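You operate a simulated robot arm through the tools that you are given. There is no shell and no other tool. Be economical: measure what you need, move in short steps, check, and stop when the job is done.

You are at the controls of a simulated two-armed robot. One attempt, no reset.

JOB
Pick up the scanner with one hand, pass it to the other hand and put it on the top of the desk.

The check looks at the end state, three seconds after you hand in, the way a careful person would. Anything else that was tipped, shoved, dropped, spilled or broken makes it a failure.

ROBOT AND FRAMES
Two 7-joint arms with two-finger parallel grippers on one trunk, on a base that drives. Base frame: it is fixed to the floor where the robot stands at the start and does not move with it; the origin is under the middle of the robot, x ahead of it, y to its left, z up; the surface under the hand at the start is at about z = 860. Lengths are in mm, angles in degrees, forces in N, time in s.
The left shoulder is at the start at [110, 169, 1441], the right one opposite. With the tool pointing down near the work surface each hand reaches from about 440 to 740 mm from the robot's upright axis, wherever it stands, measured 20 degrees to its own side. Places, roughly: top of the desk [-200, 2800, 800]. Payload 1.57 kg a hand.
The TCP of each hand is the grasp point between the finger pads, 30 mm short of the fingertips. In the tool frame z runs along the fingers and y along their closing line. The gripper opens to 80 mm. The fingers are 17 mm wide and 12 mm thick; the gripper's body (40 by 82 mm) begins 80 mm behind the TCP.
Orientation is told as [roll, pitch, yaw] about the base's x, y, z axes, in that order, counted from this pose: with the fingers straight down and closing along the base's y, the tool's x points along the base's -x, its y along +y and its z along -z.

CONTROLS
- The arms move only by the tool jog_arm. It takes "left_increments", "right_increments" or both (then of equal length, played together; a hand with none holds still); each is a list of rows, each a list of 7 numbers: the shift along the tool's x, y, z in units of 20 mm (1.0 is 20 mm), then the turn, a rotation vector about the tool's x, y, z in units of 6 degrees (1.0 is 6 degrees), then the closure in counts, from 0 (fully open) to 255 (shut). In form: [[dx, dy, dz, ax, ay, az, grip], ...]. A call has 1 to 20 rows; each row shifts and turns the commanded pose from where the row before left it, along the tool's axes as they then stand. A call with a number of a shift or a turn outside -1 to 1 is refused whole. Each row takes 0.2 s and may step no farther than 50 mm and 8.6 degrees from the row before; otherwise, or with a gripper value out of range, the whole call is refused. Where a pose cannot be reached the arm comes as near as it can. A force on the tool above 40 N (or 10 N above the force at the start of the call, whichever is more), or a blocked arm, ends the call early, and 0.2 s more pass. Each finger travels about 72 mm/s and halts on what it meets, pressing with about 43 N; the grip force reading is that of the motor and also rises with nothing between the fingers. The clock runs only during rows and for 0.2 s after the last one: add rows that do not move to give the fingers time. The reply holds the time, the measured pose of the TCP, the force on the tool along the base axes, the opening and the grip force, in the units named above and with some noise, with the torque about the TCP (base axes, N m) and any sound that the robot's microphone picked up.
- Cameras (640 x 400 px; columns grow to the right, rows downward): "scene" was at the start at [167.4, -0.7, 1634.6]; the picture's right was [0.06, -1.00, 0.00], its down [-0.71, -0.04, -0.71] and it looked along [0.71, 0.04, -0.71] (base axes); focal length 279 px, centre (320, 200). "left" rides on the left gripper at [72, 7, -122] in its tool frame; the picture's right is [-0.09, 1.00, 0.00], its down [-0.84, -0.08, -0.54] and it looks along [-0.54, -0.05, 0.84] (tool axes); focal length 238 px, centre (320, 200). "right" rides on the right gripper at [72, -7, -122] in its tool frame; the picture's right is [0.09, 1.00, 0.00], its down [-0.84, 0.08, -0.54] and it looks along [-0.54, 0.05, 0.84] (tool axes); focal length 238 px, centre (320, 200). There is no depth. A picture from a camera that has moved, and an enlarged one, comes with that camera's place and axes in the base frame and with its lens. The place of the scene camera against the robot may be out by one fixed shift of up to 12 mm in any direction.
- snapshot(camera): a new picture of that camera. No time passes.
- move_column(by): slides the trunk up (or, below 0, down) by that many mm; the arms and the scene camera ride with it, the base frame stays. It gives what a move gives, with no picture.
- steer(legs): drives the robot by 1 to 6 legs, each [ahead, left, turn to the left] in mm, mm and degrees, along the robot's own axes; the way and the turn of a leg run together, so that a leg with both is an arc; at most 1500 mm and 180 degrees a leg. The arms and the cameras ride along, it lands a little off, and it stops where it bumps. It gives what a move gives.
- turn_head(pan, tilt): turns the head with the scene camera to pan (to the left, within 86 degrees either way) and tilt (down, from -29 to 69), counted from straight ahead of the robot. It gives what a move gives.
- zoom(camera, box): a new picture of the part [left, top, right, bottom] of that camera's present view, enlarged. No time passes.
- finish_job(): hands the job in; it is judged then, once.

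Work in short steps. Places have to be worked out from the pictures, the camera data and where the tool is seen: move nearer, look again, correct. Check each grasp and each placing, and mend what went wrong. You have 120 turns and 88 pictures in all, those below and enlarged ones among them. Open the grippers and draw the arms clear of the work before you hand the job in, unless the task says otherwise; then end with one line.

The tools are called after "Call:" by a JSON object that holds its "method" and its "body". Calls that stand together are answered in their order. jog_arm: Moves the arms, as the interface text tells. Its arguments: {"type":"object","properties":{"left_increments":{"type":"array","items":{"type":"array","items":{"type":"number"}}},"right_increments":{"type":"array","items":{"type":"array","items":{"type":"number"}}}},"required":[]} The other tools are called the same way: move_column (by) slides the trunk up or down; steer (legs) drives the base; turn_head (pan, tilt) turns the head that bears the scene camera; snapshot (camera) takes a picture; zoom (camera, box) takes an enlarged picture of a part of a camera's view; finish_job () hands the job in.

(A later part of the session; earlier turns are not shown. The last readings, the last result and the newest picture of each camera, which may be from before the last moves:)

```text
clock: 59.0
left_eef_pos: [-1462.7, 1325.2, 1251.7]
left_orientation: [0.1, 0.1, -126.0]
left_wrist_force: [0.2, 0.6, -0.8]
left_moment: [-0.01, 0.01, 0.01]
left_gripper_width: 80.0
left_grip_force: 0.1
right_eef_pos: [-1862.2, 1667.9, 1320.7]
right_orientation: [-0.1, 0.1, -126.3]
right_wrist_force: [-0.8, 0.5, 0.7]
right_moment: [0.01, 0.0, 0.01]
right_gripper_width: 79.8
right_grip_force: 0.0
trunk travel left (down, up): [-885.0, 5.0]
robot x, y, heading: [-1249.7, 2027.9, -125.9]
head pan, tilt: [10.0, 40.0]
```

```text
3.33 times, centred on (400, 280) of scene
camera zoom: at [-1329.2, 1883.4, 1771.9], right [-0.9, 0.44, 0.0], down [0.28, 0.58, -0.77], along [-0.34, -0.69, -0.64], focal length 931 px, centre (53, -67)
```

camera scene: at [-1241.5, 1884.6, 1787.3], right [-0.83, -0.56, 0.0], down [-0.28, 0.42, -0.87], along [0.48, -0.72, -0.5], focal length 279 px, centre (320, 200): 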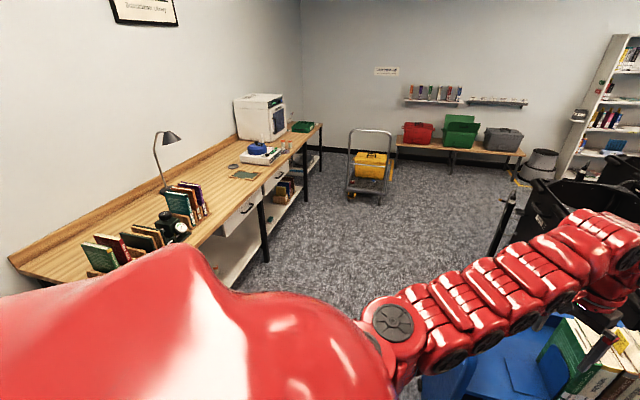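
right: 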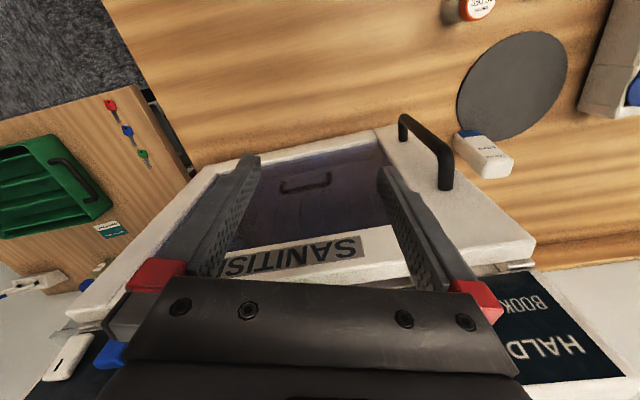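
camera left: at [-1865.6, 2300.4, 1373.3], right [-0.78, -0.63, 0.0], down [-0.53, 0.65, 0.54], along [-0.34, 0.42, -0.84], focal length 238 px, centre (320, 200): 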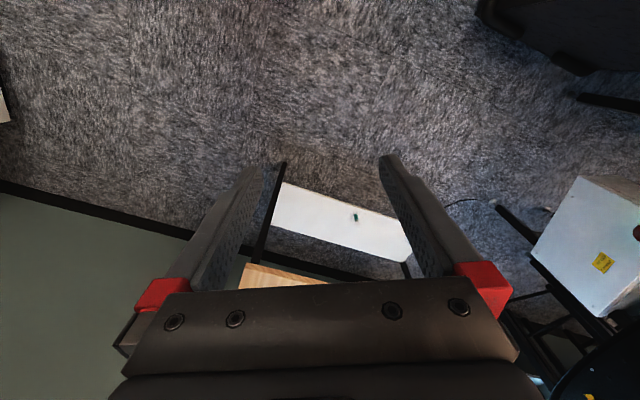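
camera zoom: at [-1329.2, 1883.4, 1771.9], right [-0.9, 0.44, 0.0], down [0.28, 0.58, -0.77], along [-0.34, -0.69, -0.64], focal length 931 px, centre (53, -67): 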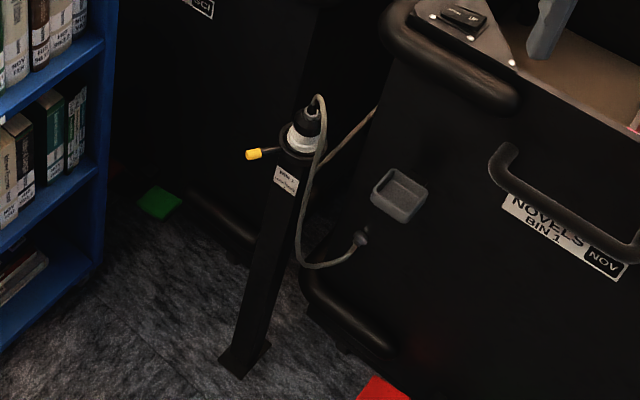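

That's a bin connector post. I zoom at the far wall shelves and the bookcase-end holder, then the bench.

Call:
{"method": "turn_head", "body": {"pan": 30, "tilt": 15}}

Call:
{"method": "zoom", "body": {"camera": "scene", "box": [360, 40, 520, 140]}}

Call:
{"method": "zoom", "body": {"camera": "scene", "box": [180, 80, 380, 205]}}

Call:
{"method": "turn_head", "body": {"pan": 75, "tilt": 25}}

Call:
{"method": "zoom", "body": {"camera": "scene", "box": [160, 80, 400, 230]}}

```text
clock: 59.9
left_eef_pos: [-1463.5, 1325.4, 1250.9]
left_orientation: [-0.1, 0.1, -126.1]
left_wrist_force: [0.3, -0.8, -0.8]
left_moment: [0.02, 0.03, 0.0]
left_gripper_width: 79.9
left_grip_force: 0.1
right_eef_pos: [-1863.4, 1668.6, 1320.8]
right_orientation: [0.0, 0.1, -126.2]
right_wrist_force: [-0.5, -0.2, -1.1]
right_moment: [-0.01, 0.01, -0.01]
right_gripper_width: 80.1
right_grip_force: 0.0
trunk travel left (down, up): [-885.0, 5.0]
robot x, y, heading: [-1247.2, 2033.6, -126.1]
head pan, tilt: [30.0, 15.0]
```

```text
4.00 times, centred on (440, 90) of scene
camera zoom: at [-1301.9, 1867.0, 1811.4], right [-0.99, 0.11, 0.0], down [0.03, 0.26, -0.97], along [-0.1, -0.96, -0.26], focal length 1117 px, centre (-160, 640)
```

zoom: 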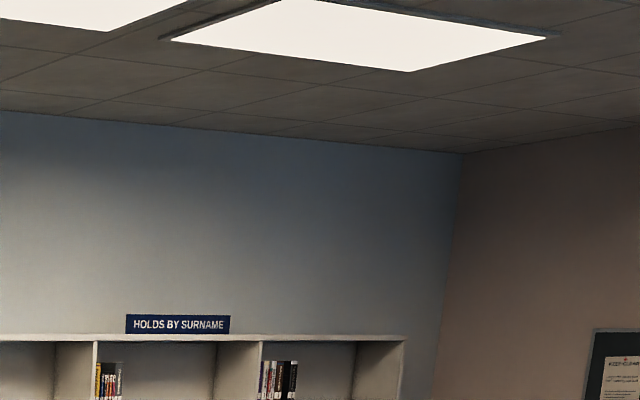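

```text
3.20 times, centred on (280, 142) of scene
camera zoom: at [-1301.9, 1867.0, 1811.4], right [-0.99, 0.11, 0.0], down [0.03, 0.26, -0.97], along [-0.1, -0.96, -0.26], focal length 894 px, centre (448, 384)
```

zoom: 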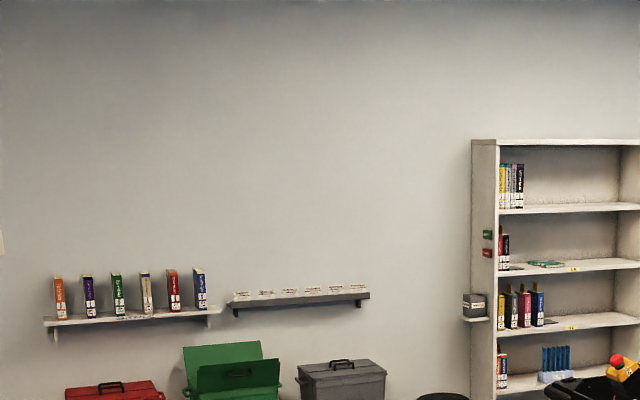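

```text
clock: 61.0
left_eef_pos: [-1462.2, 1325.2, 1251.1]
left_orientation: [0.1, 0.1, -126.1]
left_wrist_force: [0.2, -0.1, -0.4]
left_moment: [0.0, -0.01, -0.02]
left_gripper_width: 79.9
left_grip_force: 0.0
right_eef_pos: [-1863.0, 1668.8, 1320.9]
right_orientation: [0.0, 0.1, -126.2]
right_wrist_force: [0.8, 0.1, -0.2]
right_moment: [0.03, 0.0, 0.01]
right_gripper_width: 80.1
right_grip_force: 0.0
trunk travel left (down, up): [-885.0, 5.0]
robot x, y, heading: [-1250.1, 2028.7, -126.1]
head pan, tilt: [75.0, 25.0]
```

```text
2.67 times, centred on (280, 155) of scene
camera zoom: at [-1234.1, 1888.0, 1795.3], right [-0.78, -0.63, 0.0], down [-0.26, 0.33, -0.91], along [0.57, -0.71, -0.42], focal length 745 px, centre (427, 320)
```

zoom: 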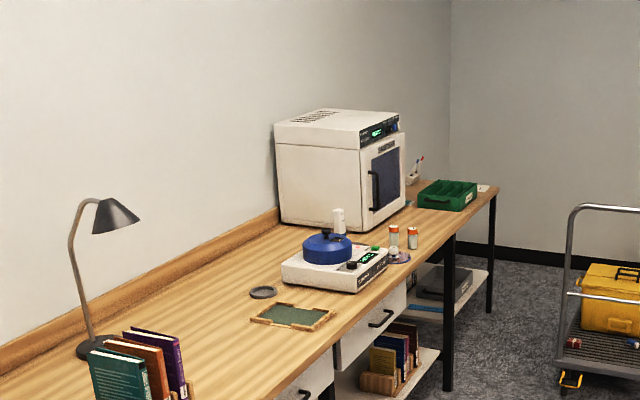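

I zoom closer on the bench items from here.

Call:
{"method": "zoom", "body": {"camera": "scene", "box": [260, 140, 360, 200]}}

Call:
{"method": "zoom", "body": {"camera": "scene", "box": [360, 130, 460, 230]}}

Call:
{"method": "zoom", "body": {"camera": "scene", "box": [280, 175, 400, 250]}}

```text
6.40 times, centred on (310, 170) of scene
camera zoom: at [-1234.1, 1888.0, 1795.3], right [-0.78, -0.63, 0.0], down [-0.26, 0.33, -0.91], along [0.57, -0.71, -0.42], focal length 1788 px, centre (384, 392)
```

zoom: 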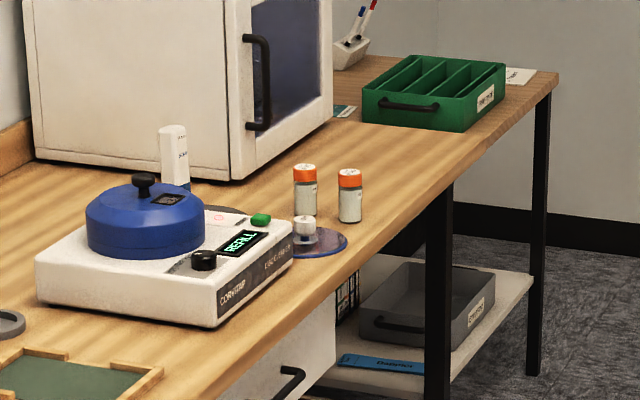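

```text
4.00 times, centred on (410, 180) of scene
camera zoom: at [-1234.1, 1888.0, 1795.3], right [-0.78, -0.63, 0.0], down [-0.26, 0.33, -0.91], along [0.57, -0.71, -0.42], focal length 1117 px, centre (-40, 280)
```

zoom: 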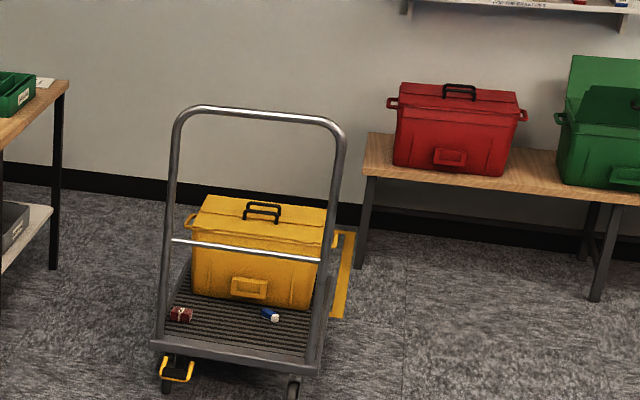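

```text
5.33 times, centred on (340, 212) of scene
camera zoom: at [-1234.1, 1888.0, 1795.3], right [-0.78, -0.63, 0.0], down [-0.26, 0.33, -0.91], along [0.57, -0.71, -0.42], focal length 1490 px, centre (213, 133)
```

zoom: 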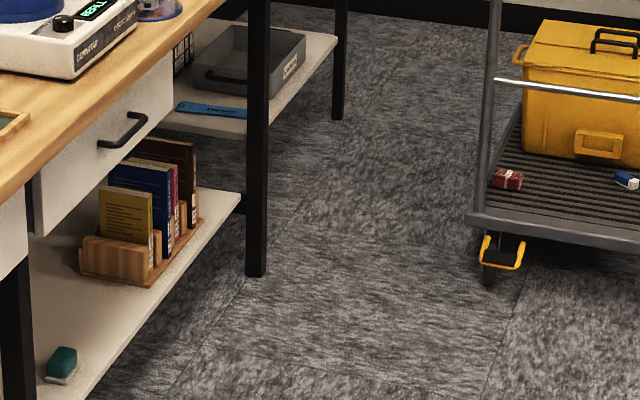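

Two small objects lie on the flat trolley by the yellow crate; I enlarge them. Also the teal item on the bench's lower shelf.

Call:
{"method": "zoom", "body": {"camera": "scene", "box": [396, 200, 436, 225]}}

Call:
{"method": "zoom", "body": {"camera": "scene", "box": [280, 230, 310, 250]}}

```text
16.00 times, centred on (416, 212) of scene
camera zoom: at [-1234.1, 1888.0, 1795.3], right [-0.78, -0.63, 0.0], down [-0.26, 0.33, -0.91], along [0.57, -0.71, -0.42], focal length 4469 px, centre (-1216, 0)
```

zoom: 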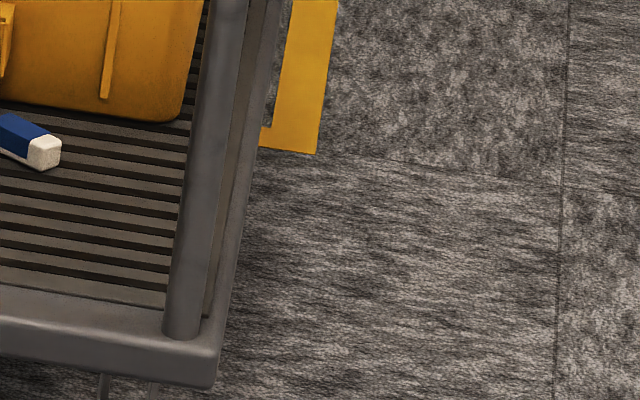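

```text
16.00 times, centred on (295, 240) of scene
camera zoom: at [-1234.1, 1888.0, 1795.3], right [-0.78, -0.63, 0.0], down [-0.26, 0.33, -0.91], along [0.57, -0.71, -0.42], focal length 4469 px, centre (720, -440)
```

zoom: 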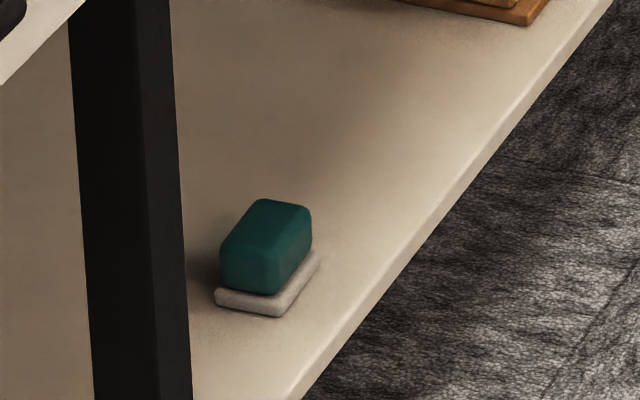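

Those are erasers/knick-knacks. The window table's left end remains unseen; I pan right to view it.

Call:
{"method": "turn_head", "body": {"pan": -86, "tilt": 22}}

Call:
{"method": "snapshot", "body": {"camera": "scene"}}

```text
clock: 63.5
left_eef_pos: [-1463.3, 1324.8, 1252.1]
left_orientation: [0.0, 0.1, -126.1]
left_wrist_force: [0.5, 0.5, 1.1]
left_moment: [-0.03, 0.02, 0.01]
left_gripper_width: 79.9
left_grip_force: 0.0
right_eef_pos: [-1863.6, 1669.5, 1320.8]
right_orientation: [0.0, 0.2, -126.2]
right_wrist_force: [-0.3, 0.1, -0.4]
right_moment: [-0.01, -0.01, 0.0]
right_gripper_width: 79.9
right_grip_force: 0.1
trunk travel left (down, up): [-885.0, 5.0]
robot x, y, heading: [-1248.9, 2031.4, -125.8]
head pan, tilt: [-85.9, 22.0]
```

```text
43 pictures are left
camera scene: at [-1370.5, 2009.1, 1800.1], right [0.53, 0.85, 0.0], down [0.32, -0.2, -0.93], along [-0.79, 0.49, -0.37], focal length 279 px, centre (320, 200)
```

scene: 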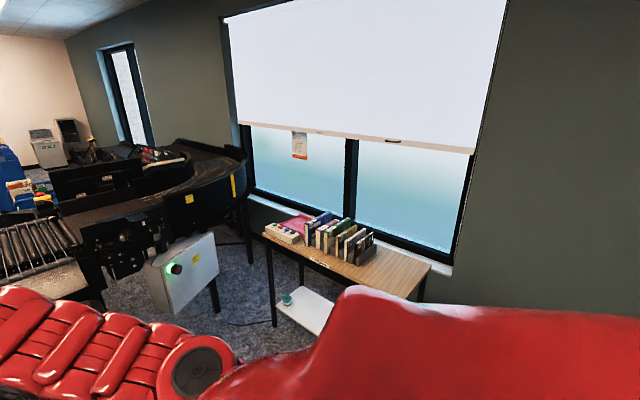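

I enlarge the window table.

Call:
{"method": "zoom", "body": {"camera": "scene", "box": [256, 205, 384, 310]}}

```text
3.81 times, centred on (320, 258) of scene
camera zoom: at [-1370.5, 2009.1, 1800.1], right [0.53, 0.85, 0.0], down [0.32, -0.2, -0.93], along [-0.79, 0.49, -0.37], focal length 1064 px, centre (320, -19)
```

zoom: 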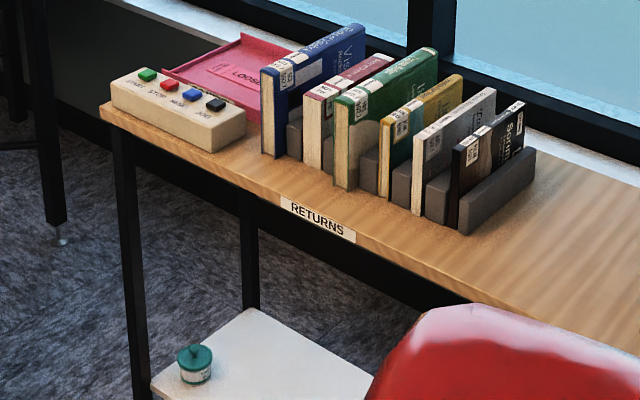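

Not there. I zoom on the grey box on the bookcase end and the wall shelf.

Call:
{"method": "turn_head", "body": {"pan": 30, "tilt": 15}}

Call:
{"method": "zoom", "body": {"camera": "scene", "box": [310, 145, 390, 215]}}

```text
clock: 65.5
left_eef_pos: [-1462.7, 1325.0, 1251.3]
left_orientation: [0.1, 0.1, -126.2]
left_wrist_force: [0.0, 0.6, -0.3]
left_moment: [-0.01, 0.02, 0.0]
left_gripper_width: 79.7
left_grip_force: 0.1
right_eef_pos: [-1862.9, 1669.3, 1321.2]
right_orientation: [0.0, 0.1, -126.2]
right_wrist_force: [0.3, 0.0, -0.2]
right_moment: [-0.03, 0.01, -0.01]
right_gripper_width: 80.2
right_grip_force: 0.0
trunk travel left (down, up): [-885.0, 5.0]
robot x, y, heading: [-1250.8, 2028.5, -126.1]
head pan, tilt: [30.0, 15.0]
```

```text
5.71 times, centred on (350, 180) of scene
camera zoom: at [-1301.9, 1867.0, 1811.5], right [-0.99, 0.11, 0.0], down [0.03, 0.26, -0.97], along [-0.1, -0.96, -0.26], focal length 1596 px, centre (149, 314)
```

zoom: 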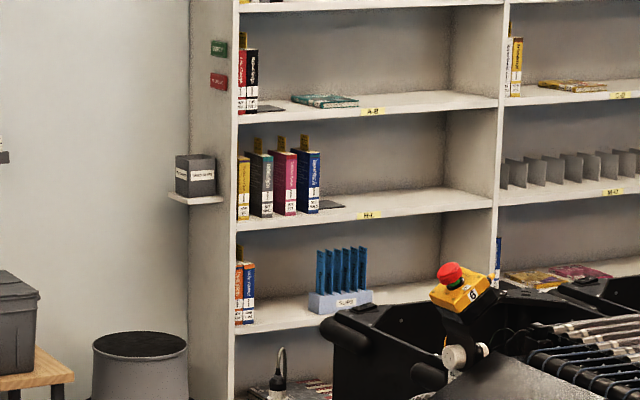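

I enlarge the white/blue upright item on the bench strongly, and the gap right of the sanitiser.

Call:
{"method": "turn_head", "body": {"pan": 75, "tilt": 25}}

Call:
{"method": "zoom", "body": {"camera": "scene", "box": [276, 152, 306, 176]}}

Call:
{"method": "zoom", "body": {"camera": "scene", "box": [304, 134, 346, 164]}}

```text
clock: 66.6
left_eef_pos: [-1461.8, 1324.4, 1252.2]
left_orientation: [0.1, 0.1, -126.2]
left_wrist_force: [-0.4, 1.6, 0.1]
left_moment: [0.0, 0.0, -0.02]
left_gripper_width: 80.2
left_grip_force: 0.0
right_eef_pos: [-1863.0, 1669.5, 1321.5]
right_orientation: [0.0, 0.1, -126.3]
right_wrist_force: [0.9, -0.7, -0.1]
right_moment: [0.02, -0.01, 0.04]
right_gripper_width: 79.9
right_grip_force: 0.1
trunk travel left (down, up): [-885.0, 5.0]
robot x, y, heading: [-1250.0, 2033.1, -126.4]
head pan, tilt: [75.0, 25.0]
```

```text
16.00 times, centred on (291, 164) of scene
camera zoom: at [-1234.1, 1888.0, 1795.3], right [-0.78, -0.63, 0.0], down [-0.26, 0.33, -0.91], along [0.57, -0.71, -0.42], focal length 4469 px, centre (784, 776)
```

zoom: 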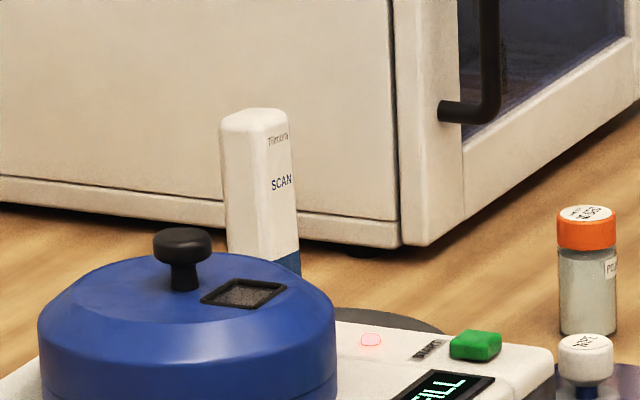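

```text
13.33 times, centred on (325, 149) of scene
camera zoom: at [-1234.1, 1888.0, 1795.3], right [-0.78, -0.63, 0.0], down [-0.26, 0.33, -0.91], along [0.57, -0.71, -0.42], focal length 3724 px, centre (253, 880)
```

zoom: 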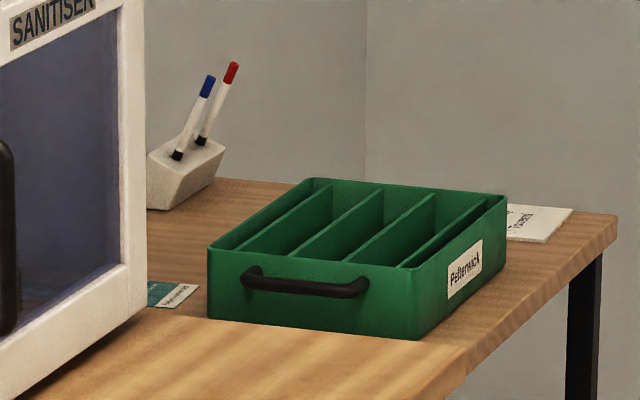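

Found it: the white/blue upright item on the start bench reads "Tillmora SCAN" — that is the scanner, at about (708, -10), ~150 mm tall. I drive back the way I came.

Call:
{"method": "steer", "body": {"legs": [[0, 0, -144], [-580, -520, 0]]}}

```text
clock: 76.7
left_eef_pos: [-979.2, 2153.3, 1252.1]
left_orientation: [0.1, 0.1, 91.9]
left_wrist_force: [-0.6, -0.2, -0.2]
left_moment: [0.03, -0.04, 0.0]
left_gripper_width: 79.9
left_grip_force: 0.0
right_eef_pos: [-451.6, 2128.9, 1319.9]
right_orientation: [-0.1, 0.2, 92.0]
right_wrist_force: [0.1, 0.4, -0.5]
right_moment: [-0.01, 0.0, 0.0]
right_gripper_width: 79.8
right_grip_force: 0.0
trunk travel left (down, up): [-885.0, 5.0]
robot x, y, heading: [-712.9, 1465.5, 92.0]
head pan, tilt: [75.0, 25.0]
```

On track; continue back to the start place.

Call:
{"method": "steer", "body": {"legs": [[-1471, -152, 0], [0, 0, -92]]}}

Call:
{"method": "turn_head", "body": {"pan": 0, "tilt": 40}}

Call:
{"method": "snapshot", "body": {"camera": "scene"}}

```text
clock: 88.0
left_eef_pos: [198.2, 227.3, 1251.6]
left_orientation: [0.0, 0.2, -0.3]
left_wrist_force: [-1.2, -0.5, 0.4]
left_moment: [0.01, 0.05, -0.01]
left_gripper_width: 80.2
left_grip_force: 0.0
right_eef_pos: [151.8, -299.9, 1320.1]
right_orientation: [0.0, 0.1, -0.4]
right_wrist_force: [0.4, 0.4, -1.3]
right_moment: [-0.04, 0.0, 0.0]
right_gripper_width: 80.0
right_grip_force: 0.1
trunk travel left (down, up): [-885.0, 5.0]
robot x, y, heading: [-498.0, -15.9, -0.7]
head pan, tilt: [75.0, 25.0]
```

```text
clock: 89.5
left_eef_pos: [197.3, 226.6, 1252.1]
left_orientation: [0.0, 0.1, -0.3]
left_wrist_force: [-0.4, -0.7, -0.1]
left_moment: [-0.02, 0.01, 0.02]
left_gripper_width: 79.9
left_grip_force: 0.1
right_eef_pos: [153.3, -300.1, 1319.5]
right_orientation: [0.0, 0.0, -0.3]
right_wrist_force: [0.1, 0.3, 0.6]
right_moment: [0.03, -0.06, -0.01]
right_gripper_width: 80.2
right_grip_force: 0.0
trunk travel left (down, up): [-885.0, 5.0]
robot x, y, heading: [-498.7, -12.2, -0.0]
head pan, tilt: [0.0, 40.0]
```

```text
38 pictures are left
camera scene: at [-327.6, -21.0, 1771.9], right [-0.01, -1.0, 0.0], down [-0.64, 0.0, -0.77], along [0.77, 0.0, -0.64], focal length 279 px, centre (320, 200)
```

scene: 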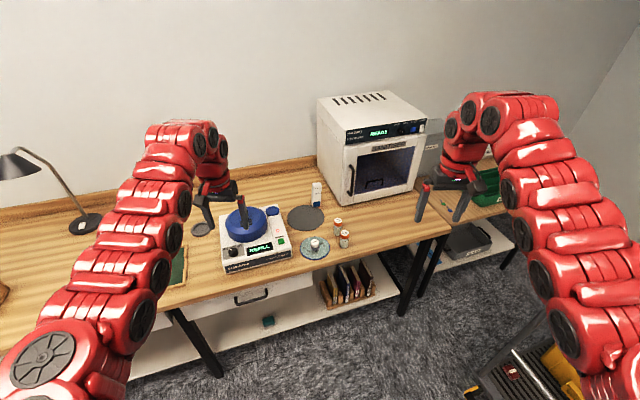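

I drive up to the bench slightly right of centre so that the scanner lies to the left hand's side, and draw the right hand back 160 mm.

Call:
{"method": "jog_arm", "body": {"right_increments": [[1, 0, 0, 0, 0, 0, 0], [1, 0, 0, 0, 0, 0, 0], [1, 0, 0, 0, 0, 0, 0], [1, 0, 0, 0, 0, 0, 0], [1, 0, 0, 0, 0, 0, 0], [1, 0, 0, 0, 0, 0, 0], [1, 0, 0, 0, 0, 0, 0], [1, 0, 0, 0, 0, 0, 0]]}}

Call:
{"method": "steer", "body": {"legs": [[515, -60, 0]]}}

Call:
{"method": "snapshot", "body": {"camera": "scene"}}

Call:
{"method": "snapshot", "body": {"camera": "left"}}

```text
clock: 91.3
left_eef_pos: [198.1, 225.3, 1252.9]
left_orientation: [0.0, 0.0, -0.2]
left_wrist_force: [0.7, 0.2, -0.6]
left_moment: [-0.01, -0.03, 0.03]
left_gripper_width: 80.0
left_grip_force: 0.0
right_eef_pos: [108.9, -300.9, 1304.7]
right_orientation: [0.1, 0.1, -0.3]
right_wrist_force: [-0.3, -0.9, -0.3]
right_moment: [-0.03, -0.02, -0.04]
right_gripper_width: 80.1
right_grip_force: 0.0
right hand out of reach, approached as far as the arm can: row 1, 2, 3, 4, 5, 6, 7, 8
trunk travel left (down, up): [-885.0, 5.0]
robot x, y, heading: [-501.7, -15.0, -0.5]
head pan, tilt: [0.0, 40.0]
```

```text
clock: 94.3
left_eef_pos: [716.2, 163.1, 1252.0]
left_orientation: [0.0, 0.0, -0.4]
left_wrist_force: [-0.4, -0.4, 0.7]
left_moment: [0.0, 0.01, -0.03]
left_gripper_width: 80.0
left_grip_force: 0.1
right_eef_pos: [625.8, -364.4, 1304.4]
right_orientation: [0.0, 0.1, -0.4]
right_wrist_force: [-0.2, -0.9, -0.5]
right_moment: [0.0, 0.03, 0.0]
right_gripper_width: 79.8
right_grip_force: 0.2
trunk travel left (down, up): [-885.0, 5.0]
robot x, y, heading: [22.2, -78.2, -0.3]
head pan, tilt: [0.0, 40.0]
```

```text
37 pictures are left
camera scene: at [190.6, -82.9, 1772.1], right [-0.01, -1.0, 0.0], down [-0.64, 0.0, -0.77], along [0.77, -0.01, -0.64], focal length 279 px, centre (320, 200)
```

scene: 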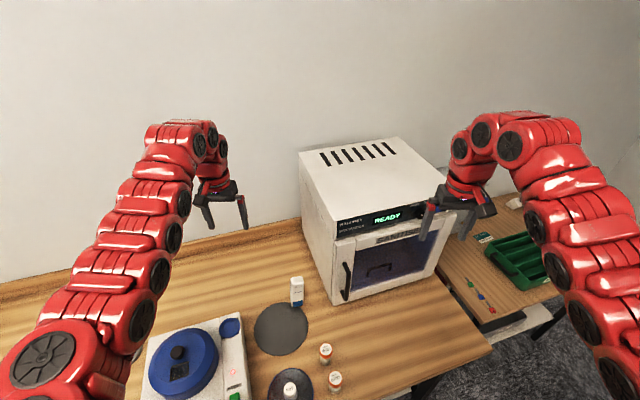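

```text
36 pictures are left
camera left: at [644.5, 171.0, 1373.9], right [0.1, 1.0, 0.0], down [0.84, -0.08, 0.54], along [0.54, -0.05, -0.84], focal length 238 px, centre (320, 200)
```

left: 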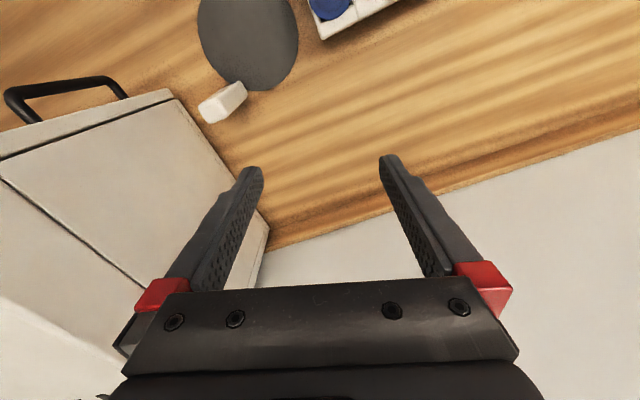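

Scanner sits at about (718, -12), some 135 mm left of the sanitiser's side. I enlarge it to judge its yaw and cross-section.

Call:
{"method": "zoom", "body": {"camera": "scene", "box": [272, 264, 320, 312]}}

Call:
{"method": "zoom", "body": {"camera": "left", "box": [180, 60, 270, 140]}}

```text
8.33 times, centred on (296, 288) of scene
camera zoom: at [190.6, -82.9, 1772.1], right [-0.01, -1.0, 0.0], down [-0.64, 0.0, -0.77], along [0.77, -0.01, -0.64], focal length 2328 px, centre (520, -533)
```

zoom: 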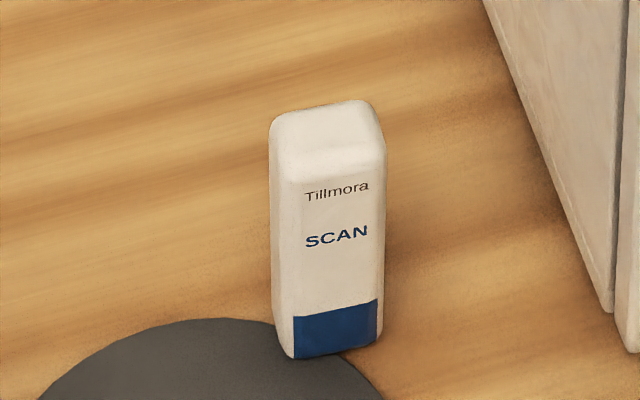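

```text
5.00 times, centred on (225, 100) of left
camera zoom: at [644.5, 171.0, 1373.9], right [0.1, 1.0, 0.0], down [0.84, -0.08, 0.54], along [0.54, -0.05, -0.84], focal length 1192 px, centre (795, 700)
```

zoom: 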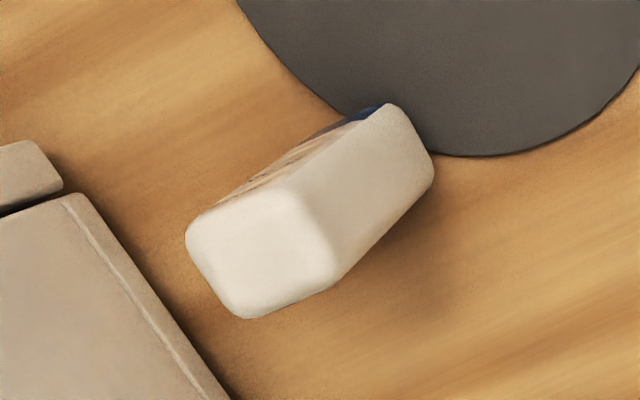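

Scanner: about 37 wide × 28 deep, ~145 tall, yaw ~16°, centre ≈ (722, -12). I lower the trunk back, move the left hand above it, and turn it so that it closes across the thin (front-back) side.

Call:
{"method": "move_column", "body": {"by": -130}}

Call:
{"method": "jog_arm", "body": {"left_increments": [[0, -0.95, 0, 0, 0, 0, 0], [0, -0.95, 0, 0, 0, 0, 0], [0, -0.95, 0, 0, 0, 0, 0], [0, -0.95, 0, 0, 0, 0, 0], [0, -0.95, 0, 0, 0, 0, 0], [0, -0.95, 0, 0, 0, 0, 0], [0, -0.95, 0, 0, 0, 0, 0], [0, -0.95, 0, 0, 0, 0, 0], [0, -0.95, 0, 0, 0, 0, 0], [-0.3, 0, 0, 0, 0, 0, 0]]}}

Call:
{"method": "jog_arm", "body": {"left_increments": [[0, 0, 0, 0, 0, 0.95, 0], [0, 0, 0, 0, 0, 0.95, 0], [0, 0, 0, 0, 0, 0.95, 0], [0, 0, 0, 0, 0, 0.95, 0], [0, 0, 0, 0, 0, 0.95, 0], [0, 0, 0, 0, 0, 0.95, 0], [0, 0, 0, 0, 0, 0.95, 0], [0, 0, 0, 0, 0, 0.95, 0], [0, 0, 0, 0, 0, 0.95, 0], [0, 0, 0, 0, 0, 0.95, 0], [0, 0, 0, 0, 0, 0.95, 0], [0, 0, 0, 0, 0, 0.95, 0], [0, 0, 0, 0, 0, 0.95, 0], [0, 0, 0, 0, 0, 0, 0]]}}

Call:
{"method": "snapshot", "body": {"camera": "scene"}}

Call:
{"method": "snapshot", "body": {"camera": "left"}}

```text
clock: 95.9
left_eef_pos: [716.9, 163.4, 1121.9]
left_orientation: [0.0, 0.1, -0.2]
left_wrist_force: [0.0, 0.5, -0.5]
left_moment: [0.04, 0.01, 0.01]
left_gripper_width: 80.0
left_grip_force: 0.2
right_eef_pos: [627.5, -366.0, 1174.8]
right_orientation: [0.1, 0.1, -0.4]
right_wrist_force: [0.2, -0.4, -0.5]
right_moment: [-0.05, -0.02, 0.01]
right_gripper_width: 80.2
right_grip_force: 0.1
trunk travel left (down, up): [-755.0, 135.0]
robot x, y, heading: [20.7, -78.9, -0.5]
head pan, tilt: [0.0, 40.0]
```

```text
clock: 98.1
left_eef_pos: [720.8, -6.7, 1123.1]
left_orientation: [0.0, 0.0, -0.4]
left_wrist_force: [-0.1, -0.3, -0.3]
left_moment: [0.03, 0.04, 0.03]
left_gripper_width: 80.1
left_grip_force: 0.1
right_eef_pos: [627.6, -363.3, 1173.1]
right_orientation: [0.1, 0.2, -0.5]
right_wrist_force: [-0.3, 0.9, 0.0]
right_moment: [-0.01, -0.02, 0.02]
right_gripper_width: 79.9
right_grip_force: 0.1
trunk travel left (down, up): [-755.0, 135.0]
robot x, y, heading: [18.6, -75.7, -0.4]
head pan, tilt: [0.0, 40.0]
```

```text
clock: 101.1
left_eef_pos: [721.2, -7.7, 1120.5]
left_orientation: [-0.1, 0.0, -74.5]
left_wrist_force: [0.5, 0.2, 0.3]
left_moment: [0.01, -0.01, 0.04]
left_gripper_width: 79.8
left_grip_force: 0.1
right_eef_pos: [627.7, -364.1, 1173.8]
right_orientation: [0.1, 0.1, -0.4]
right_wrist_force: [-0.4, -0.8, -0.3]
right_moment: [0.02, 0.02, 0.0]
right_gripper_width: 80.2
right_grip_force: 0.0
trunk travel left (down, up): [-755.0, 135.0]
robot x, y, heading: [19.0, -80.2, -0.0]
head pan, tilt: [0.0, 40.0]
```

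```text
33 pictures are left
camera scene: at [192.0, -83.2, 1641.9], right [-0.01, -1.0, 0.0], down [-0.64, 0.0, -0.77], along [0.77, 0.0, -0.64], focal length 279 px, centre (320, 200)
```

scene: 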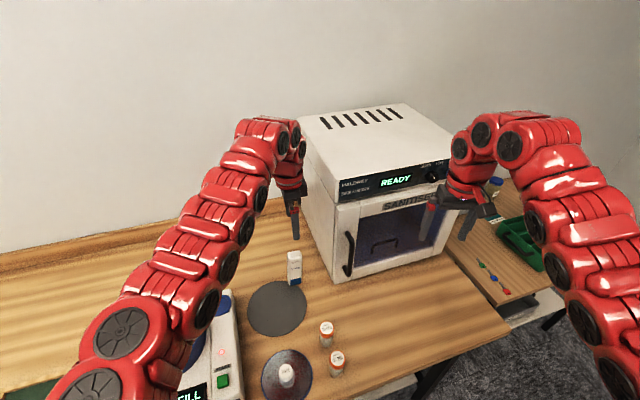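

```text
32 pictures are left
camera left: at [710.1, 63.8, 1243.0], right [0.98, 0.18, 0.0], down [0.15, -0.83, 0.54], along [0.09, -0.53, -0.84], focal length 238 px, centre (320, 200)
```

left: 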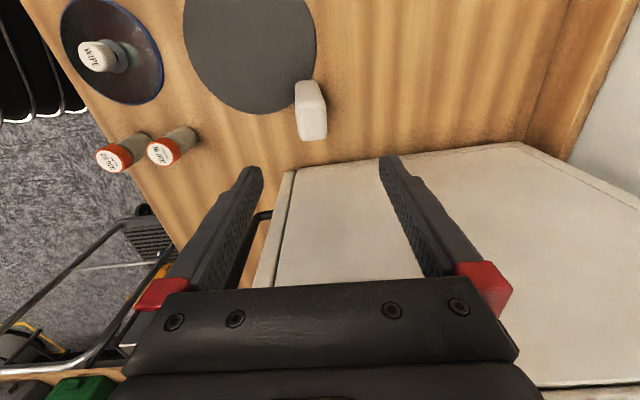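

I enlarge the left view to pin the scanner relative to the fingers.

Call:
{"method": "zoom", "body": {"camera": "left", "box": [270, 65, 350, 145]}}

```text
5.00 times, centred on (310, 105) of left
camera zoom: at [710.1, 63.8, 1243.0], right [0.98, 0.18, 0.0], down [0.15, -0.83, 0.54], along [0.09, -0.53, -0.84], focal length 1192 px, centre (370, 675)
```

zoom: 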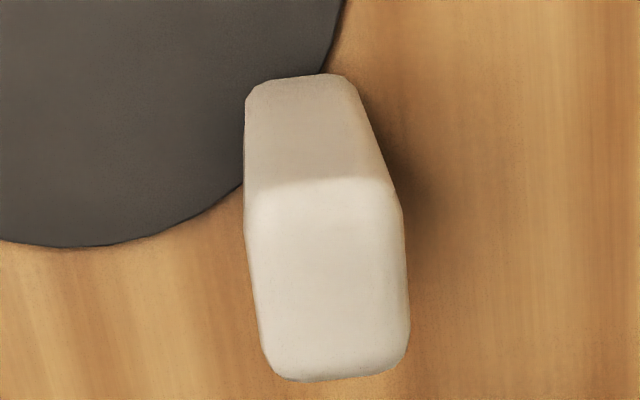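

The wrist view puts the scanner's top centre near (708, 3), aligned with the fingers. I shift over it and descend to just above its top, then look.

Call:
{"method": "jog_arm", "body": {"left_increments": [[0.68, -0.49, 0, 0, 0, 0, 0], [0, 0, 0.9, 0, 0, 0, 0], [0, 0, 0.9, 0, 0, 0, 0], [0, 0, 0.9, 0, 0, 0, 0], [0, 0, 0.3, 0, 0, 0, 0], [0, 0, 0, 0, 0, 0, 0]]}}

Call:
{"method": "snapshot", "body": {"camera": "left"}}

Call:
{"method": "zoom", "body": {"camera": "scene", "box": [230, 170, 390, 300]}}

```text
clock: 102.5
left_eef_pos: [709.1, 3.0, 1061.6]
left_orientation: [-0.2, 0.0, -74.5]
left_wrist_force: [-0.4, 0.6, -0.4]
left_moment: [0.01, 0.02, 0.02]
left_gripper_width: 80.2
left_grip_force: 0.1
right_eef_pos: [627.5, -365.1, 1174.0]
right_orientation: [0.2, 0.0, -0.4]
right_wrist_force: [-0.1, 0.1, -0.3]
right_moment: [0.0, -0.02, 0.03]
right_gripper_width: 79.7
right_grip_force: 0.1
trunk travel left (down, up): [-755.0, 135.0]
robot x, y, heading: [20.4, -73.7, -0.6]
head pan, tilt: [0.0, 40.0]
```

```text
30 pictures are left
camera left: at [696.7, 74.8, 1182.8], right [0.98, 0.18, 0.0], down [0.15, -0.83, 0.54], along [0.1, -0.53, -0.84], focal length 238 px, centre (320, 200)
```

left: 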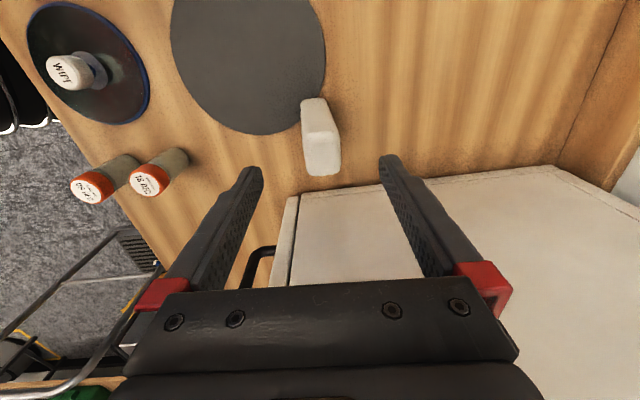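

```text
3.08 times, centred on (310, 235) of scene
camera zoom: at [191.9, -82.9, 1641.9], right [-0.01, -1.0, 0.0], down [-0.64, 0.0, -0.77], along [0.77, -0.01, -0.64], focal length 860 px, centre (351, 92)
```

zoom: 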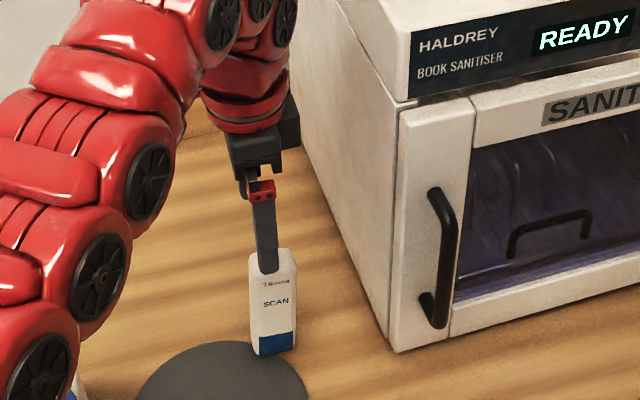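

Aligned within a few mm. I descend to z ≈ 968 (35 mm below its top) and close gently over the thin side.

Call:
{"method": "jog_arm", "body": {"left_increments": [[-0.15, 0.1, 0.9, 0, 0, 0, 0], [0, 0, 0.95, 0, 0, 0, 0], [0, 0, 0.95, 0, 0, 0, 0], [0, 0, 0.95, 0, 0, 0, 0], [0, 0, 0.92, 0, 0, 0, 0], [0, 0, 0, 0, 0, 0, 0]]}}

Call:
{"method": "zoom", "body": {"camera": "left", "box": [160, 60, 480, 260]}}

```text
clock: 103.9
left_eef_pos: [712.8, 1.4, 968.3]
left_orientation: [0.0, 0.0, -74.5]
left_wrist_force: [0.2, 0.1, 0.6]
left_moment: [0.0, 0.0, 0.03]
left_gripper_width: 80.1
left_grip_force: 0.2
right_eef_pos: [627.8, -364.9, 1173.7]
right_orientation: [0.1, 0.1, -0.4]
right_wrist_force: [0.5, -0.4, -0.6]
right_moment: [-0.02, 0.03, 0.04]
right_gripper_width: 79.9
right_grip_force: 0.1
trunk travel left (down, up): [-755.0, 135.0]
robot x, y, heading: [16.0, -78.4, -0.4]
head pan, tilt: [0.0, 40.0]
```

```text
2.00 times, centred on (320, 160) of left
camera zoom: at [700.1, 72.5, 1089.3], right [0.98, 0.18, 0.0], down [0.15, -0.83, 0.54], along [0.1, -0.53, -0.84], focal length 477 px, centre (320, 280)
```

zoom: 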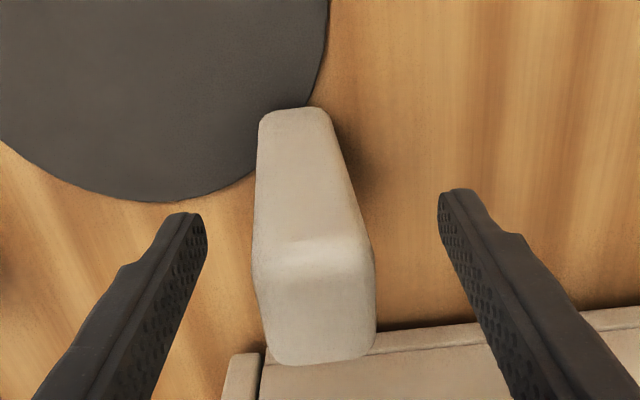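

Well centred between the fingers. A 4 mm nudge toward +y, then close.

Call:
{"method": "jog_arm", "body": {"left_increments": [[0.2, 0, 0, 0, 0, 0, 0], [0, 0, 0, 0, 0, 0, 120], [0, 0, 0, 0, 0, 0, 200], [0, 0, 0, 0, 0, 0, 255], [0, 0, 0, 0, 0, 0, 255], [0, 0, 0, 0, 0, 0, 255]]}}

Call:
{"method": "jog_arm", "body": {"left_increments": [[0, 0, -0.5, 0, 0, 0, 255], [0, 0, -0.5, 0, 0, 0, 255], [0, 0, -1, 0, 0, 0, 255], [0, 0, -1, 0, 0, 0, 255], [0, 0, 0, 0, 0, 0, 255]]}}

Call:
{"method": "zoom", "body": {"camera": "scene", "box": [230, 170, 390, 300]}}

```text
clock: 105.3
left_eef_pos: [711.8, 4.5, 968.5]
left_orientation: [-0.1, 0.0, -74.5]
left_wrist_force: [-0.1, -0.2, 1.1]
left_moment: [-0.07, 0.0, 0.0]
left_gripper_width: 33.5
left_grip_force: 41.5
right_eef_pos: [628.1, -364.7, 1174.0]
right_orientation: [0.1, 0.1, -0.5]
right_wrist_force: [-1.0, -0.1, 0.6]
right_moment: [-0.01, 0.01, -0.01]
right_gripper_width: 80.1
right_grip_force: 0.0
trunk travel left (down, up): [-755.0, 135.0]
robot x, y, heading: [19.1, -79.7, -0.2]
head pan, tilt: [0.0, 40.0]
```

```text
clock: 106.5
left_eef_pos: [710.7, 4.3, 1027.8]
left_orientation: [-0.1, 0.0, -74.4]
left_wrist_force: [-0.3, 0.1, -2.1]
left_moment: [0.0, 0.0, 0.0]
left_gripper_width: 33.7
left_grip_force: 41.3
right_eef_pos: [628.3, -364.1, 1173.7]
right_orientation: [0.1, 0.2, -0.3]
right_wrist_force: [0.3, -0.3, 0.5]
right_moment: [0.03, -0.02, 0.0]
right_gripper_width: 80.0
right_grip_force: 0.0
trunk travel left (down, up): [-755.0, 135.0]
robot x, y, heading: [18.0, -77.8, -0.4]
head pan, tilt: [0.0, 40.0]
```

```text
3.08 times, centred on (310, 235) of scene
camera zoom: at [192.5, -83.2, 1641.8], right [-0.01, -1.0, 0.0], down [-0.64, 0.0, -0.77], along [0.77, 0.0, -0.64], focal length 860 px, centre (351, 92)
```

zoom: 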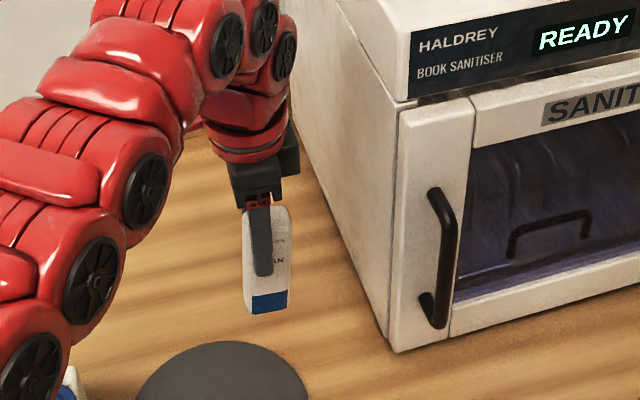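

Held securely (33.5 mm, about 2 N). I raise the trunk and back away from the bench for a hand-over in open space.

Call:
{"method": "move_column", "body": {"by": 130}}

Call:
{"method": "steer", "body": {"legs": [[-520, 60, 0]]}}

```text
clock: 108.1
left_eef_pos: [709.1, 4.3, 1159.4]
left_orientation: [-0.1, 0.0, -74.5]
left_wrist_force: [0.5, 0.3, -1.1]
left_moment: [0.03, 0.0, -0.03]
left_gripper_width: 33.2
left_grip_force: 41.1
right_eef_pos: [627.8, -365.0, 1303.7]
right_orientation: [0.2, 0.2, -0.5]
right_wrist_force: [0.2, -0.4, -1.7]
right_moment: [-0.02, 0.0, 0.01]
right_gripper_width: 79.9
right_grip_force: 0.0
trunk travel left (down, up): [-885.0, 5.0]
robot x, y, heading: [18.3, -74.3, -0.4]
head pan, tilt: [0.0, 40.0]
```

```text
clock: 111.1
left_eef_pos: [202.6, 65.0, 1158.6]
left_orientation: [-0.2, 0.1, -74.5]
left_wrist_force: [0.2, 0.3, -1.3]
left_moment: [0.01, 0.0, 0.03]
left_gripper_width: 33.5
left_grip_force: 41.5
right_eef_pos: [118.6, -303.5, 1302.8]
right_orientation: [0.1, 0.2, -0.6]
right_wrist_force: [0.3, 0.1, 0.1]
right_moment: [0.01, 0.0, 0.01]
right_gripper_width: 79.9
right_grip_force: 0.1
trunk travel left (down, up): [-885.0, 5.0]
robot x, y, heading: [-490.7, -15.0, -0.3]
head pan, tilt: [0.0, 40.0]
```

Now I bring the left hand to the middle, squaring its yaw to -90, while the right hand turns to yaw +90 in place.

Call:
{"method": "jog_arm", "body": {"left_increments": [[-0.236, -0.9, -0.43, 0, 0, 0, 255], [-0.236, -0.9, -0.43, 0, 0, 0, 255], [-0.236, -0.9, -0.43, 0, 0, 0, 255], [-0.236, -0.9, -0.43, 0, 0, 0, 255], [-0.236, -0.9, -0.43, 0, 0, 0, 255], [-0.236, -0.9, -0.43, 0, 0, 0, 255], [-0.236, -0.9, -0.43, 0, 0, 0, 255], [0, 0, 0, 0, 0, 0.86, 255], [0, 0, 0, 0, 0, 0.86, 255], [0, 0, 0, 0, 0, 0.86, 255], [0, 0, 0, 0, 0, 0, 255], [0, 0, 0, 0, 0, 0, 255], [0, 0, 0, 0, 0, 0, 255], [0, 0, 0, 0, 0, 0, 255], [0, 0, 0, 0, 0, 0, 255], [0, 0, 0, 0, 0, 0, 255], [0, 0, 0, 0, 0, 0, 255]], "right_increments": [[0, 0, 0, 0, 0, -0.9375, 0], [0, 0, 0, 0, 0, -0.9375, 0], [0, 0, 0, 0, 0, -0.9375, 0], [0, 0, 0, 0, 0, -0.9375, 0], [0, 0, 0, 0, 0, -0.9375, 0], [0, 0, 0, 0, 0, -0.9375, 0], [0, 0, 0, 0, 0, -0.9375, 0], [0, 0, 0, 0, 0, -0.9375, 0], [0, 0, 0, 0, 0, -0.9375, 0], [0, 0, 0, 0, 0, -0.9375, 0], [0, 0, 0, 0, 0, -0.9375, 0], [0, 0, 0, 0, 0, -0.9375, 0], [0, 0, 0, 0, 0, -0.9375, 0], [0, 0, 0, 0, 0, -0.9375, 0], [0, 0, 0, 0, 0, -0.9375, 0], [0, 0, 0, 0, 0, -0.9375, 0], [0, 0, 0, 0, 0, 0, 0]]}}

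Call:
{"method": "jog_arm", "body": {"right_increments": [[0, 0, 0, 0, -0.9375, 0, 0], [0, 0, 0, 0, -0.9375, 0, 0], [0, 0, 0, 0, -0.9375, 0, 0], [0, 0, 0, 0, -0.9375, 0, 0], [0, 0, 0, 0, -0.9375, 0, 0], [0, 0, 0, 0, -0.9375, 0, 0], [0, 0, 0, 0, -0.9375, 0, 0], [0, 0, 0, 0, -0.9375, 0, 0], [0, 0, 0, 0, 0, 0, 0]]}}

Call:
{"method": "snapshot", "body": {"camera": "scene"}}

```text
clock: 114.7
left_eef_pos: [144.8, 34.1, 1190.0]
left_orientation: [-0.1, 0.0, -90.2]
left_wrist_force: [0.3, 0.4, -1.6]
left_moment: [0.04, 0.02, 0.02]
left_gripper_width: 33.4
left_grip_force: 41.0
left hand out of reach, approached as far as the arm can: row 4, 5, 6, 7
right_eef_pos: [117.6, -302.0, 1304.2]
right_orientation: [0.2, -0.2, 89.5]
right_wrist_force: [-0.7, 0.2, -0.3]
right_moment: [0.02, 0.01, -0.01]
right_gripper_width: 79.6
right_grip_force: 0.1
trunk travel left (down, up): [-885.0, 5.0]
robot x, y, heading: [-488.5, -13.3, -0.5]
head pan, tilt: [0.0, 40.0]
```

```text
clock: 116.7
left_eef_pos: [145.2, 33.5, 1188.9]
left_orientation: [-0.1, 0.0, -90.1]
left_wrist_force: [-0.2, 0.3, -2.1]
left_moment: [-0.03, 0.0, -0.01]
left_gripper_width: 33.3
left_grip_force: 41.0
right_eef_pos: [118.8, -302.6, 1304.8]
right_orientation: [0.1, -45.0, 89.3]
right_wrist_force: [-0.6, 0.0, -0.9]
right_moment: [-0.01, 0.01, 0.03]
right_gripper_width: 80.0
right_grip_force: 0.1
trunk travel left (down, up): [-885.0, 5.0]
robot x, y, heading: [-485.1, -9.7, -0.8]
head pan, tilt: [0.0, 40.0]
```

```text
26 pictures are left
camera scene: at [-317.2, -20.2, 1771.9], right [-0.01, -1.0, 0.0], down [-0.64, 0.01, -0.77], along [0.77, -0.01, -0.64], focal length 279 px, centre (320, 200)
```

scene: 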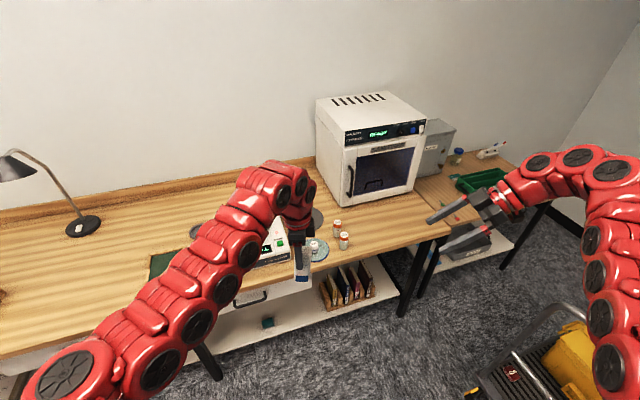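

The right hand now points left and 45° down. Left TCP is at (145, 34, 1189), scanner base ~108 mm below it. I bring the right hand to a pre-grasp 125 mm to the right of the scanner's lower half.

Call:
{"method": "jog_arm", "body": {"right_increments": [[-0.083, -0.093, 0.993, 0, 0, 0, 0], [-0.083, -0.093, 0.993, 0, 0, 0, 0], [-0.083, -0.093, 0.993, 0, 0, 0, 0], [-0.083, -0.093, 0.993, 0, 0, 0, 0], [-0.083, -0.093, 0.993, 0, 0, 0, 0], [-0.083, -0.093, 0.993, 0, 0, 0, 0], [-0.083, -0.093, 0.993, 0, 0, 0, 0], [-0.083, -0.093, 0.993, 0, 0, 0, 0], [-0.083, -0.093, 0.993, 0, 0, 0, 0], [-0.083, -0.093, 0.993, 0, 0, 0, 0], [-0.083, -0.093, 0.993, 0, 0, 0, 0], [-0.083, -0.093, 0.993, 0, 0, 0, 0], [-0.083, -0.093, 0.993, 0, 0, 0, 0], [-0.083, -0.093, 0.993, 0, 0, 0, 0], [0, 0, 0, 0, 0, 0, 0]]}}

Call:
{"method": "snapshot", "body": {"camera": "right"}}

Call:
{"method": "zoom", "body": {"camera": "scene", "box": [220, 150, 460, 300]}}

```text
clock: 119.9
left_eef_pos: [143.7, 33.0, 1188.7]
left_orientation: [-0.1, 0.0, -90.1]
left_wrist_force: [-0.2, -0.6, -1.2]
left_moment: [-0.02, -0.02, -0.01]
left_gripper_width: 33.4
left_grip_force: 41.2
right_eef_pos: [146.9, -88.6, 1123.9]
right_orientation: [0.2, -45.2, 89.3]
right_wrist_force: [0.1, -0.1, 0.4]
right_moment: [0.02, 0.02, 0.0]
right_gripper_width: 79.9
right_grip_force: 0.1
trunk travel left (down, up): [-885.0, 5.0]
robot x, y, heading: [-489.9, -10.1, -0.8]
head pan, tilt: [0.0, 40.0]
```

```text
25 pictures are left
camera right: at [152.6, -227.1, 1158.0], right [-1.0, -0.05, -0.06], down [-0.07, 0.21, 0.98], along [-0.04, 0.98, -0.21], focal length 238 px, centre (320, 200)
```

right: 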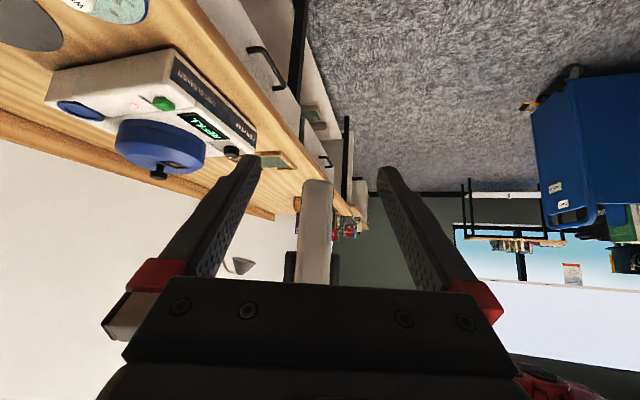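

```text
2.67 times, centred on (340, 225) of scene
camera zoom: at [-317.2, -20.8, 1771.9], right [-0.01, -1.0, 0.0], down [-0.64, 0.01, -0.77], along [0.77, -0.01, -0.64], focal length 745 px, centre (267, 133)
```

zoom: 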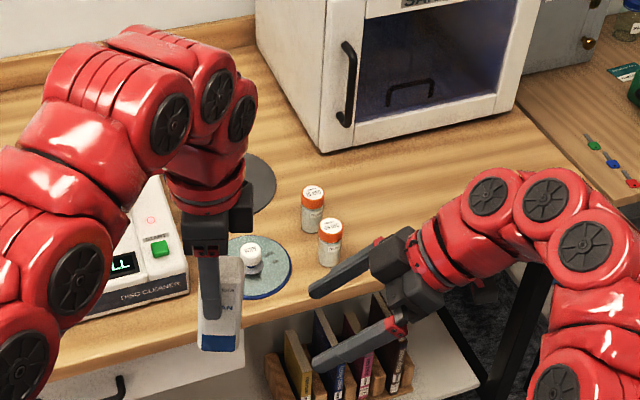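

Scanner is centred between the right fingers, base at z ≈ 1086. I slide in horizontally 117 mm so that the fingers straddle its lower half.

Call:
{"method": "jog_arm", "body": {"right_increments": [[-0.52, 0, 0.52, 0, 0, 0, 0], [-0.52, 0, 0.52, 0, 0, 0, 0], [-0.52, 0, 0.52, 0, 0, 0, 0], [-0.52, 0, 0.52, 0, 0, 0, 0], [-0.52, 0, 0.52, 0, 0, 0, 0], [-0.52, 0, 0.52, 0, 0, 0, 0], [-0.52, 0, 0.52, 0, 0, 0, 0], [-0.5, 0, 0.5, 0, 0, 0, 0], [0, 0, 0, 0, 0, 0, 0]]}}

Call:
{"method": "snapshot", "body": {"camera": "right"}}

Call:
{"method": "zoom", "body": {"camera": "scene", "box": [220, 180, 380, 300]}}

```text
clock: 121.9
left_eef_pos: [145.7, 34.3, 1189.1]
left_orientation: [-0.1, 0.1, -90.1]
left_wrist_force: [-0.1, -1.1, -1.9]
left_moment: [0.02, -0.03, 0.02]
left_gripper_width: 33.5
left_grip_force: 41.3
right_eef_pos: [147.8, 26.4, 1124.1]
right_orientation: [0.3, -45.1, 89.2]
right_wrist_force: [0.4, -0.6, 0.1]
right_moment: [0.0, 0.02, 0.0]
right_gripper_width: 79.8
right_grip_force: 0.1
trunk travel left (down, up): [-885.0, 5.0]
robot x, y, heading: [-487.6, -17.3, -0.7]
head pan, tilt: [0.0, 40.0]
```

```text
23 pictures are left
camera right: at [153.7, -109.9, 1158.4], right [-1.0, -0.05, -0.06], down [-0.07, 0.21, 0.98], along [-0.04, 0.98, -0.21], focal length 238 px, centre (320, 200)
```

right: 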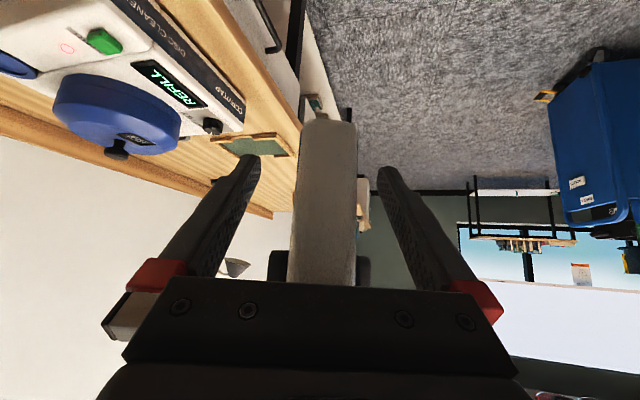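

```text
3.33 times, centred on (300, 240) of scene
camera zoom: at [-317.1, -20.7, 1771.9], right [-0.01, -1.0, 0.0], down [-0.64, 0.01, -0.77], along [0.77, -0.01, -0.64], focal length 931 px, centre (387, 67)
```

zoom: 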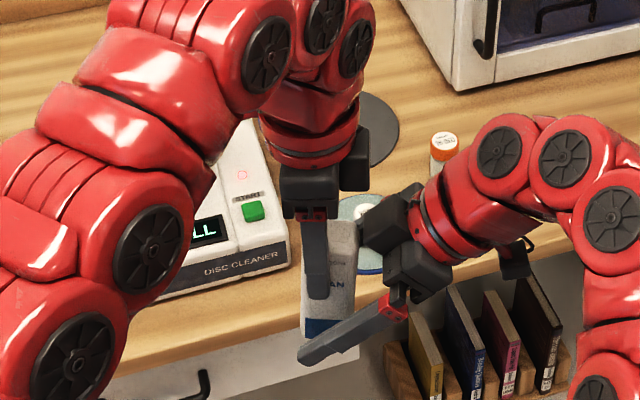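

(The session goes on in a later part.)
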